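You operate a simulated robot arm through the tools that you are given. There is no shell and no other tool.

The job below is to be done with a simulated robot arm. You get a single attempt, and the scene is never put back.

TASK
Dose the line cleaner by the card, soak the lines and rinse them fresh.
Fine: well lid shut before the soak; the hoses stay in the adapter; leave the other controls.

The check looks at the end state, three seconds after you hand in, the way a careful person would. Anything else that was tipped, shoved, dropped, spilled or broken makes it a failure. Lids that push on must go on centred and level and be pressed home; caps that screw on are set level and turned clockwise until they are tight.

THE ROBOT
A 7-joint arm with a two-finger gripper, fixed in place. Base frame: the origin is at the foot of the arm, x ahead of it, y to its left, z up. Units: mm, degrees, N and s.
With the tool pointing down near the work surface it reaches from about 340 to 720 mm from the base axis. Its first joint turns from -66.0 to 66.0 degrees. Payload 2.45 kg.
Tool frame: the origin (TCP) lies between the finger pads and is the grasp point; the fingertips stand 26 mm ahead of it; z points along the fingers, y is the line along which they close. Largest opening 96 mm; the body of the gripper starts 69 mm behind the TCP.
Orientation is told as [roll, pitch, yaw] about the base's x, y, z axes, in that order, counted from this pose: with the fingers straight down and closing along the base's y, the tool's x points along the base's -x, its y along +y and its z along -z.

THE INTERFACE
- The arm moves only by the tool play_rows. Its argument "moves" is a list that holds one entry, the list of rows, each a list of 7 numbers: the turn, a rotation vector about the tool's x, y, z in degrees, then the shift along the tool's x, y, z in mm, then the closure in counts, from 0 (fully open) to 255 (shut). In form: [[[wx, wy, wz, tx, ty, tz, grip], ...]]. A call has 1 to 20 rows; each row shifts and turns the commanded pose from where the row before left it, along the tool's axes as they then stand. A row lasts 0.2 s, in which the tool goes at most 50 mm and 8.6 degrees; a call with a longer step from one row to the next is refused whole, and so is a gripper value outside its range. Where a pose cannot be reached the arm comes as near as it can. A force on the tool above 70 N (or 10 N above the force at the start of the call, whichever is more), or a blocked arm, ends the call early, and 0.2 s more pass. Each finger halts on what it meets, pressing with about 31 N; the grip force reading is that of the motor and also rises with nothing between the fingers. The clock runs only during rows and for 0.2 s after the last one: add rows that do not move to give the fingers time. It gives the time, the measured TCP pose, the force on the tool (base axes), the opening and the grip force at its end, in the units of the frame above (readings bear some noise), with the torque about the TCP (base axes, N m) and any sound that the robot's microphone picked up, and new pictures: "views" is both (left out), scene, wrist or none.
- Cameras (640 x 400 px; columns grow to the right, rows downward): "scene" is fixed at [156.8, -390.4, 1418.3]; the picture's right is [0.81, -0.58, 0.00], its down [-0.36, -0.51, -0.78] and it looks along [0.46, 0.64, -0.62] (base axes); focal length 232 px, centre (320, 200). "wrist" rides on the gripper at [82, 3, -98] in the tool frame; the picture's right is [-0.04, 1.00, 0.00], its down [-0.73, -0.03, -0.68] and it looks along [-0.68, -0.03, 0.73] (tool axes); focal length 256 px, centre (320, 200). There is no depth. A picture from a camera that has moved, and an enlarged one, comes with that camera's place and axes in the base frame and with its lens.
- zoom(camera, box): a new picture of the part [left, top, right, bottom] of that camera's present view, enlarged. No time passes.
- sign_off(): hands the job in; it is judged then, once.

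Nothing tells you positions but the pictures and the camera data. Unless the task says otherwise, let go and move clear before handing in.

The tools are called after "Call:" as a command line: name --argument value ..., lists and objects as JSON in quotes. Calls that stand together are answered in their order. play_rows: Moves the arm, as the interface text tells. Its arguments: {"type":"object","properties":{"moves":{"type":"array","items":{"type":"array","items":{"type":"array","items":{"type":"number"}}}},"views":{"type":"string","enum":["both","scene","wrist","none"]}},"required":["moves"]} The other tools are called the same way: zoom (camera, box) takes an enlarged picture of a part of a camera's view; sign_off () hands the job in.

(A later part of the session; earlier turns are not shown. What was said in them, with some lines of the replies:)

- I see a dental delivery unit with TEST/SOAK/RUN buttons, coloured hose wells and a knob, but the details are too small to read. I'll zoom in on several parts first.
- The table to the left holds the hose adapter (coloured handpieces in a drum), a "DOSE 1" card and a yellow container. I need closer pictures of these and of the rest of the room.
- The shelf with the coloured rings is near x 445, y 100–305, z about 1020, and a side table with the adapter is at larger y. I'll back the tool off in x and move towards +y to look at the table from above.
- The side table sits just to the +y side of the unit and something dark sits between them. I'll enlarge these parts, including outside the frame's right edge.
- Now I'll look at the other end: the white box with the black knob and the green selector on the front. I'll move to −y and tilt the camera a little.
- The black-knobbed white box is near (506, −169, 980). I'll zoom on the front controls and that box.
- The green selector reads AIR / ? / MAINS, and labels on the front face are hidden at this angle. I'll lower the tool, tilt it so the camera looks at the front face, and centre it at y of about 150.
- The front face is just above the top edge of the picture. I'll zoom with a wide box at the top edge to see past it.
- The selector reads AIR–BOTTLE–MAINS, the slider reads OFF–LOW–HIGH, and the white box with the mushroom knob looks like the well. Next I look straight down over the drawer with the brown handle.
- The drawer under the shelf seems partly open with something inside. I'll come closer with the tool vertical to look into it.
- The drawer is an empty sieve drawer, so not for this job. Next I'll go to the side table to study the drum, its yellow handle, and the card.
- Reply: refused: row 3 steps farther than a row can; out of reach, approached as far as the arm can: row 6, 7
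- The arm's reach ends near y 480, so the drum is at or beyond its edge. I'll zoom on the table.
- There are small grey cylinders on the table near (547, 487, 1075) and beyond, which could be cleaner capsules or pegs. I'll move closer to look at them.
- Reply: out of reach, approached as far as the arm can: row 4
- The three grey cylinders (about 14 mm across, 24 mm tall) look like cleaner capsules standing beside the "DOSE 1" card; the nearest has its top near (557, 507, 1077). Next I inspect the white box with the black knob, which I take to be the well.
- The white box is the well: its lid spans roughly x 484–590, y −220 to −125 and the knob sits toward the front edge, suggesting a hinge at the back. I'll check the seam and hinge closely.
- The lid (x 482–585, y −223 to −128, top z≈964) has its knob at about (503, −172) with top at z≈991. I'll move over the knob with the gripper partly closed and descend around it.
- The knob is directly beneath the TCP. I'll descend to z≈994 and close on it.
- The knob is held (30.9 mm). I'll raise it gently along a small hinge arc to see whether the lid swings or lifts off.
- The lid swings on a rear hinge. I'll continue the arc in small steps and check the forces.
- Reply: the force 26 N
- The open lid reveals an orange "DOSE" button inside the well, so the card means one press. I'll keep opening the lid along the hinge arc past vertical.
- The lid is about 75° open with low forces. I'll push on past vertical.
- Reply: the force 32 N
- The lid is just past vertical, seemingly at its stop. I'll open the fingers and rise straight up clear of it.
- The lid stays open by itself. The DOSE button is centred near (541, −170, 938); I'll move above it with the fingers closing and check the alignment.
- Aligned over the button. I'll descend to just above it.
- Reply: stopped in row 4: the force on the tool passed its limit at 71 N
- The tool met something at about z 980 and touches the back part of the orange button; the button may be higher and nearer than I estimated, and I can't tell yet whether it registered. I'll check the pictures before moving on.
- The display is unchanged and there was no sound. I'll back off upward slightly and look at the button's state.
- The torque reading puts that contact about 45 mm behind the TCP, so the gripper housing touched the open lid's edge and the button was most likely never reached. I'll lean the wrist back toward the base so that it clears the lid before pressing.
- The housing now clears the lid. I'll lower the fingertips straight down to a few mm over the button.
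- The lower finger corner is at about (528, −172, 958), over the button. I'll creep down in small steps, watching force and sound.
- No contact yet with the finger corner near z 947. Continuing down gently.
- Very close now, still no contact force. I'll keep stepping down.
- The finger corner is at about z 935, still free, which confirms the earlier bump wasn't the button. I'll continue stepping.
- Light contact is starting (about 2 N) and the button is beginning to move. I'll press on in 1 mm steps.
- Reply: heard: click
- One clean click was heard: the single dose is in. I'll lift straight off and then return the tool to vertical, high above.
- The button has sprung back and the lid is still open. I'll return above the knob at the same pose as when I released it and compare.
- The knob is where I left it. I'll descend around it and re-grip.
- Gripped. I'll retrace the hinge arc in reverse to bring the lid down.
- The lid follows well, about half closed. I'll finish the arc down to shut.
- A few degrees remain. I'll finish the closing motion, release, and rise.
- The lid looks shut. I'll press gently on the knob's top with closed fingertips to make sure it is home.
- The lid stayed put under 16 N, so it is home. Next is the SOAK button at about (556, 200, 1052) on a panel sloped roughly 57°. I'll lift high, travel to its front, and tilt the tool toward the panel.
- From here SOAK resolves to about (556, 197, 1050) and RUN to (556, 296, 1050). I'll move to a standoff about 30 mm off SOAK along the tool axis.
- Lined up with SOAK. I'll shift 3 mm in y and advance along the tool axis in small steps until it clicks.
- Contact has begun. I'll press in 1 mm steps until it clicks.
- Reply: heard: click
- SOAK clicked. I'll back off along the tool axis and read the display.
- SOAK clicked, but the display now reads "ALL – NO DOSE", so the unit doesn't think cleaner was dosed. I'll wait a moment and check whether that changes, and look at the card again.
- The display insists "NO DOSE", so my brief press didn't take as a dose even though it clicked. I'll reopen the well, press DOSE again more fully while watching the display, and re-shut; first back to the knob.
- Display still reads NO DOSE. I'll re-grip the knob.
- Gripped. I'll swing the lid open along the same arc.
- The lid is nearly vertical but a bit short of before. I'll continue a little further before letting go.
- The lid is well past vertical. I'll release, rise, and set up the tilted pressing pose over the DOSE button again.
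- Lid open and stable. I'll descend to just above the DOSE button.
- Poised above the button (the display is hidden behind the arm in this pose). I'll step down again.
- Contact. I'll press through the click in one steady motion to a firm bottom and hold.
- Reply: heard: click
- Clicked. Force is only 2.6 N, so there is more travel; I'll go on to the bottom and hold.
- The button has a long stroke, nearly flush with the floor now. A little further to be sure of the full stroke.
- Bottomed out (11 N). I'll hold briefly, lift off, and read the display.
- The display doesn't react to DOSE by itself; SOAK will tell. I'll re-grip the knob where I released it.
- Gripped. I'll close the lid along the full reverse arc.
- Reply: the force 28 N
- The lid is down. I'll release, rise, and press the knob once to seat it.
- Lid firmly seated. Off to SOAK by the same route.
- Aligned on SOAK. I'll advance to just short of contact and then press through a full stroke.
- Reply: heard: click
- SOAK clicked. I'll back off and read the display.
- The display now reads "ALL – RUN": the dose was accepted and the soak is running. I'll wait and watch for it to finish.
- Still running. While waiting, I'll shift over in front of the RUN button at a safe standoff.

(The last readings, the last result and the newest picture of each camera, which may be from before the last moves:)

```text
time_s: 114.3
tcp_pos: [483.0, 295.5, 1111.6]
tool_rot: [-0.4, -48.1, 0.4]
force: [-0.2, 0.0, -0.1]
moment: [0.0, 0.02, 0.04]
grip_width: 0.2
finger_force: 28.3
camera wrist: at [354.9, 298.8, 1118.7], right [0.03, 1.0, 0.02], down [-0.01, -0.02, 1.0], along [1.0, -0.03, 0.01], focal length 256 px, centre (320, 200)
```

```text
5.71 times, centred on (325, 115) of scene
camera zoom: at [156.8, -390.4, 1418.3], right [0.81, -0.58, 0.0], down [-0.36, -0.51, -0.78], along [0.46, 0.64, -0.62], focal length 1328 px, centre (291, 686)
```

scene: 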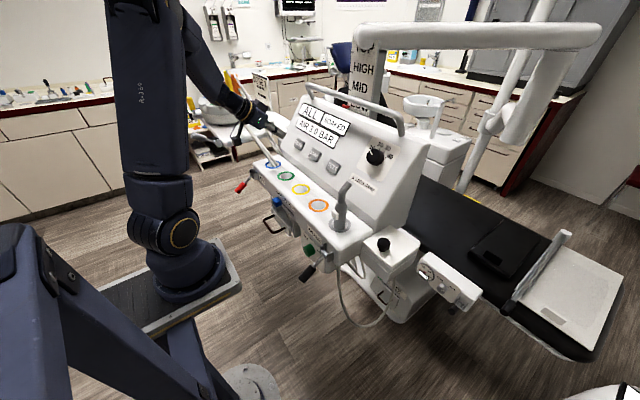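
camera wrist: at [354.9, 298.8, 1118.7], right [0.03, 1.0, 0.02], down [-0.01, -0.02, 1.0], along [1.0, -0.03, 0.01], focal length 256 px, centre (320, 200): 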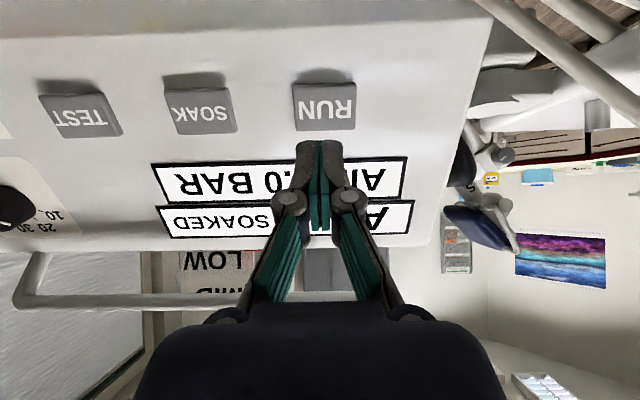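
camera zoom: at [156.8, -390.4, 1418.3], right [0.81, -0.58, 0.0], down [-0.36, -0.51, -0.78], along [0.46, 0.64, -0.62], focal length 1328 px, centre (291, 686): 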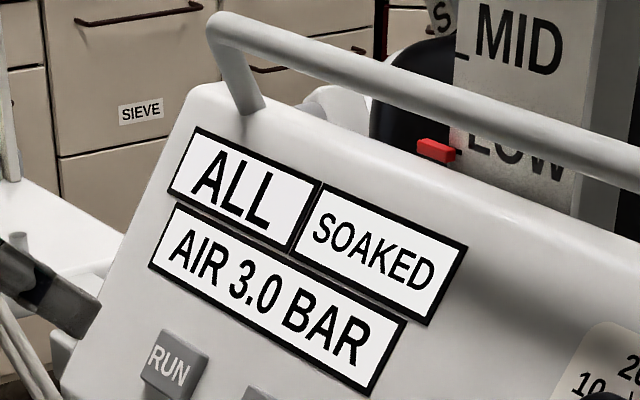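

"ALL – SOAKED". Now I press RUN to rinse: approach along the tool axis.

Call:
play_rows --moves '[[[0, 0, 0, -0.5, 1.5, 30, 255], [0, 0, 0, -0.5, 0, 20, 255], [0, 0, 0, 0, 0, 10, 255], [0, 0, 0, 0, 0, 7, 255], [0, 0, 0, 0, 0, 0, 255]]]'

Call:
zoom --camera "scene" --box '[270, 110, 340, 170]'

```text
time_s: 115.5
tcp_pos: [533.3, 294.5, 1068.1]
tool_rot: [-0.5, -48.1, 0.5]
force: [0.2, -0.6, -0.6]
moment: [0.02, -0.01, 0.01]
grip_width: 0.0
finger_force: 28.6
camera wrist: at [405.4, 298.3, 1073.5], right [0.03, 1.0, 0.02], down [-0.01, -0.02, 1.0], along [1.0, -0.03, 0.01], focal length 256 px, centre (320, 200)
```

scene: 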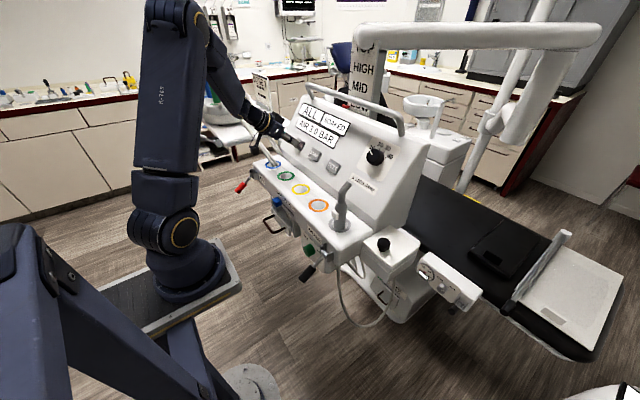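
wrist: 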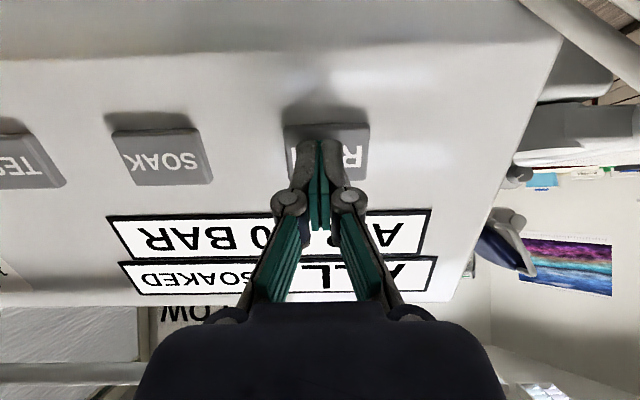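

```text
6.67 times, centred on (305, 140) of scene
camera zoom: at [156.8, -390.4, 1418.3], right [0.81, -0.58, 0.0], down [-0.36, -0.51, -0.78], along [0.46, 0.64, -0.62], focal length 1549 px, centre (420, 600)
```

zoom: 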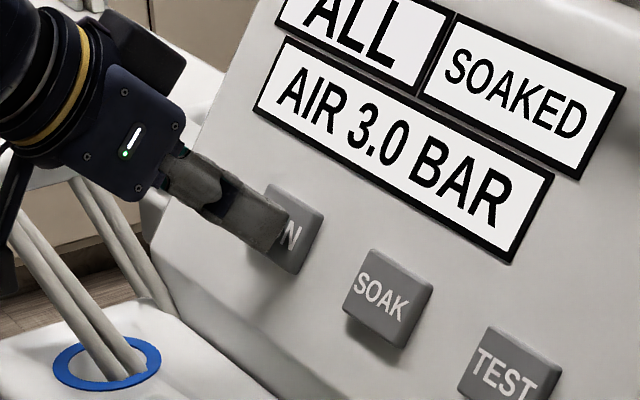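

On RUN. I'll press through the stroke.

Call:
play_rows --moves '[[[0, 0, 0, 0, 1, 2, 255], [0, 0, 0, 0, 0, 2, 255], [0, 0, 0, 0, 0, 1.5, 255], [0, 0, 0, 0, 0, 1.5, 255], [0, 0, 0, 0, 0, 0, 255]]]' --views "none"

```text
time_s: 116.8
tcp_pos: [539.2, 296.5, 1063.9]
tool_rot: [-0.5, -48.0, 0.4]
force: [-0.6, 0.6, 1.4]
moment: [0.03, 0.03, 0.02]
grip_width: 6.0
finger_force: 28.4
```

Call:
play_rows --moves '[[[0, 0, 0, 0, 0, 1, 255], [0, 0, 0, 0, 0, 1, 255], [0, 0, 0, 0, 0, 0, 255]]]' --views "none"

Call:
zoom --camera "scene" --box '[280, 80, 370, 150]'

```text
time_s: 117.5
tcp_pos: [539.0, 296.9, 1061.8]
tool_rot: [-0.5, -48.0, 0.4]
force: [-1.5, 0.0, 1.3]
moment: [0.02, -0.02, 0.04]
grip_width: 6.1
finger_force: 28.3
heard: click
```

```text
5.71 times, centred on (325, 115) of scene
camera zoom: at [156.7, -390.4, 1418.3], right [0.81, -0.58, 0.0], down [-0.36, -0.51, -0.78], along [0.46, 0.64, -0.62], focal length 1328 px, centre (291, 686)
```

zoom: 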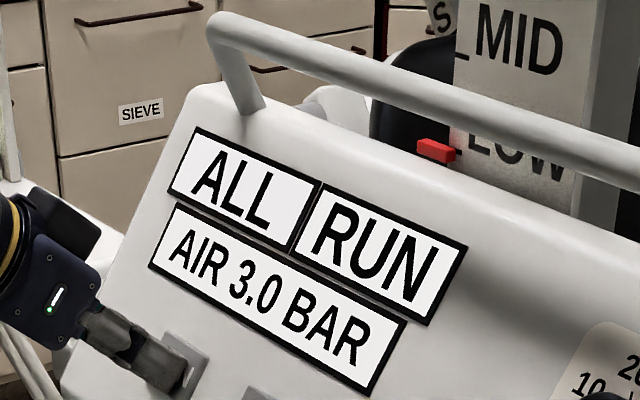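

RUN clicked and the display reads "RUN". I'll back off and wait for the rinse to finish.

Call:
play_rows --moves '[[[0, 0, 0, 0, 0, -15, 255], [0, 0, 0, 0, 0, -35, 255], [0, 0, 0, 0, 0, -30, 255], [0, 0, 0, 0, 0, 0, 255], [0, 0, 0, 0, 0, 0, 255], [0, 0, 0, 0, 0, 0, 255], [0, 0, 0, 0, 0, 0, 255], [0, 0, 0, 0, 0, 0, 255], [0, 0, 0, 0, 0, 0, 255], [0, 0, 0, 0, 0, 0, 255], [0, 0, 0, 0, 0, 0, 255], [0, 0, 0, 0, 0, 0, 255], [0, 0, 0, 0, 0, 0, 255], [0, 0, 0, 0, 0, 0, 255], [0, 0, 0, 0, 0, 0, 255], [0, 0, 0, 0, 0, 0, 255], [0, 0, 0, 0, 0, 0, 255], [0, 0, 0, 0, 0, 0, 255], [0, 0, 0, 0, 0, 0, 255], [0, 0, 0, 0, 0, 0, 255]]]' --views "none"

Call:
zoom --camera "scene" --box '[280, 80, 370, 150]'

```text
time_s: 121.8
tcp_pos: [481.7, 296.1, 1114.8]
tool_rot: [-0.5, -48.0, 0.5]
force: [0.6, 0.6, -0.8]
moment: [0.01, 0.0, 0.02]
grip_width: 0.2
finger_force: 28.4
```

```text
5.71 times, centred on (325, 115) of scene
camera zoom: at [156.8, -390.4, 1418.3], right [0.81, -0.58, 0.0], down [-0.36, -0.51, -0.78], along [0.46, 0.64, -0.62], focal length 1328 px, centre (291, 686)
```

zoom: 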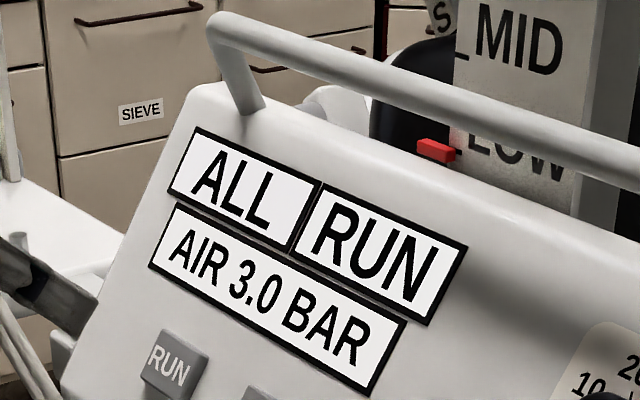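

Still rinsing. I'll keep waiting.

Call:
play_rows --moves '[[[0, 0, 0, 0, 0, 0, 255], [0, 0, 0, 0, 0, 0, 255], [0, 0, 0, 0, 0, 0, 255], [0, 0, 0, 0, 0, 0, 255], [0, 0, 0, 0, 0, 0, 255], [0, 0, 0, 0, 0, 0, 255], [0, 0, 0, 0, 0, 0, 255], [0, 0, 0, 0, 0, 0, 255], [0, 0, 0, 0, 0, 0, 255], [0, 0, 0, 0, 0, 0, 255], [0, 0, 0, 0, 0, 0, 255], [0, 0, 0, 0, 0, 0, 255], [0, 0, 0, 0, 0, 0, 255], [0, 0, 0, 0, 0, 0, 255], [0, 0, 0, 0, 0, 0, 255], [0, 0, 0, 0, 0, 0, 255], [0, 0, 0, 0, 0, 0, 255], [0, 0, 0, 0, 0, 0, 255], [0, 0, 0, 0, 0, 0, 255], [0, 0, 0, 0, 0, 0, 255]]]' --views "none"

Call:
zoom --camera "scene" --box '[280, 80, 370, 150]'

```text
time_s: 126.0
tcp_pos: [480.9, 297.1, 1115.7]
tool_rot: [-0.6, -48.1, 0.4]
force: [0.4, 0.1, 0.3]
moment: [0.04, -0.01, 0.01]
grip_width: 0.0
finger_force: 28.5
```

```text
5.71 times, centred on (325, 115) of scene
camera zoom: at [156.8, -390.4, 1418.3], right [0.81, -0.58, 0.0], down [-0.36, -0.51, -0.78], along [0.46, 0.64, -0.62], focal length 1328 px, centre (291, 686)
```

zoom: 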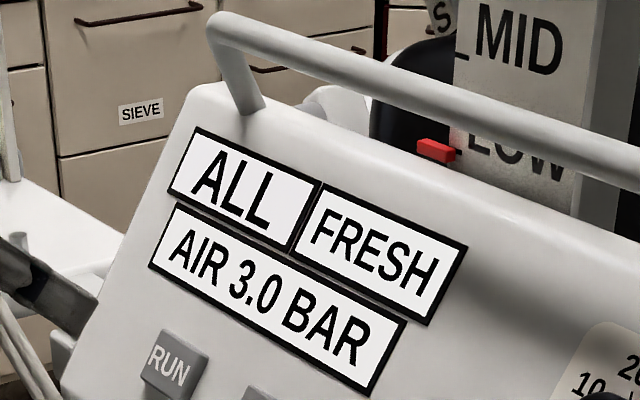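

The display reads "ALL – FRESH". I'll move clear, open the gripper, and check the whole scene before handing in.

Call:
play_rows --moves '[[[0, 0, 0, -33.4, 0, -30.1, 255], [0, 0, 0, -33.4, 0, -30.1, 255], [0, 8, 0, 0, -20, 0, 150], [0, 8, 0, 0, -20, 0, 80], [0, 8, 0, 0, -20, 0, 0], [0, 8, 0, 0, -20, 0, 0], [0, 8, 0, 0, -20, 0, 0], [0, 8, 0, 0, -20, 0, 0], [0, 0, 0, 0, 0, 0, 0]]]'

Call:
zoom --camera "scene" --box '[230, 140, 440, 320]'

Call:
zoom --camera "scene" --box '[175, 60, 375, 170]'

```text
time_s: 128.0
tcp_pos: [481.0, 176.5, 1206.2]
tool_rot: [-0.3, 0.1, 0.0]
force: [-0.7, 0.1, 0.4]
moment: [-0.04, -0.02, 0.02]
grip_width: 96.1
finger_force: 0.0
camera wrist: at [399.5, 180.8, 1305.1], right [0.04, 1.0, -0.01], down [0.73, -0.03, 0.68], along [0.68, -0.03, -0.74], focal length 256 px, centre (320, 200)
```

scene: 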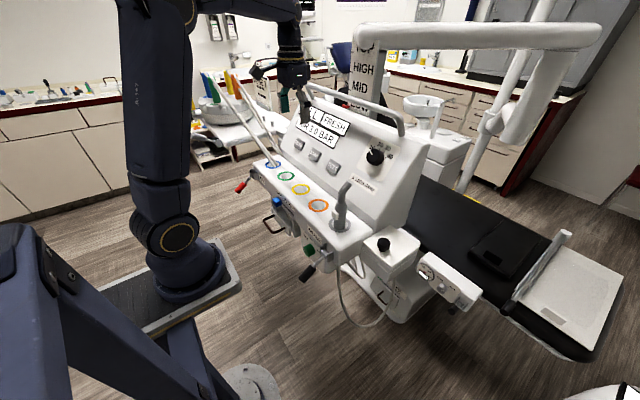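
wrist: 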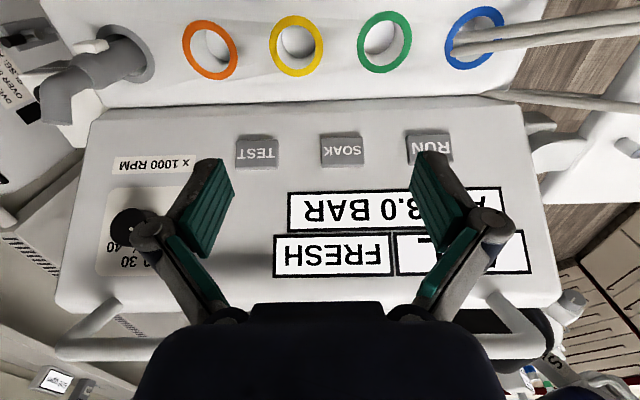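

```text
2.22 times, centred on (335, 230) of scene
camera zoom: at [156.8, -390.4, 1418.3], right [0.81, -0.58, 0.0], down [-0.36, -0.51, -0.78], along [0.46, 0.64, -0.62], focal length 516 px, centre (287, 133)
```

zoom: 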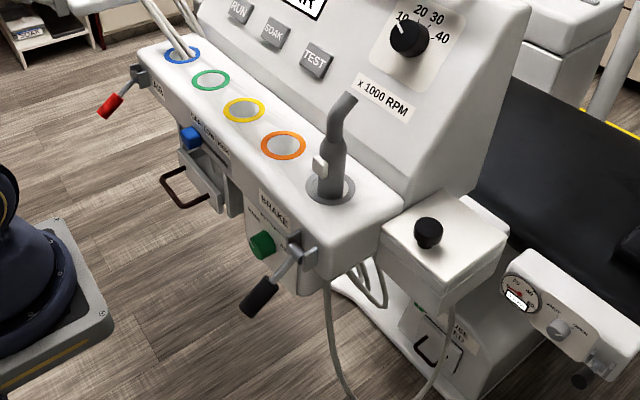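

```text
3.20 times, centred on (275, 115) of scene
camera zoom: at [156.8, -390.4, 1418.3], right [0.81, -0.58, 0.0], down [-0.36, -0.51, -0.78], along [0.46, 0.64, -0.62], focal length 744 px, centre (464, 472)
```

zoom: 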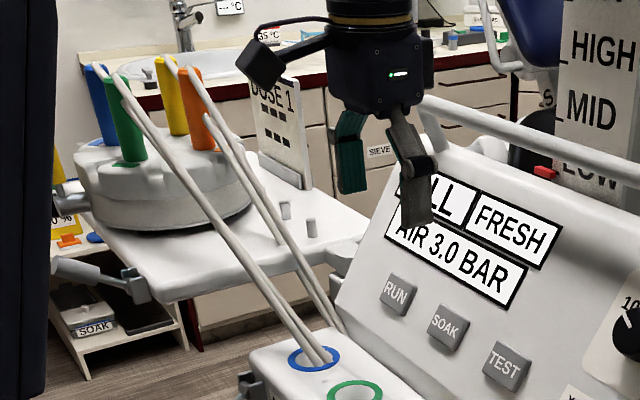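

The display reads ALL FRESH, the well lid is shut and the hoses are still in the adapter. The other controls look as they did at the start and the arm is clear, so I'm handing in.

Call:
sign_off

```text
The job is handed in.
```

The lines are dosed, soaked and rinsed. The unit's display read "ALL FRESH" when I handed in, and I don't have the check's verdict.

- **Dose:** The card says DOSE 1. My first press of the DOSE button clicked but stopped short of its full stroke. The unit showed "NO DOSE" when I pressed SOAK, so I reopened the well and gave one full press. The second SOAK was accepted, so I take the dose as one. I can't fully rule out that the short press also released some cleaner.
- **Soak and rinse:** The lid was shut and pressed home before each SOAK press. The display went to "SOAKED", then to "FRESH" after RUN.
- **One bump:** While first reaching for DOSE, the gripper housing bumped the open lid, at about 71 N. The lid still opened and shut normally afterwards, and I saw no damage.
- **Everything else:** The hoses are still in the adapter, and in the final pictures the other controls look as they did at the start. The gripper is open and clear of the unit.
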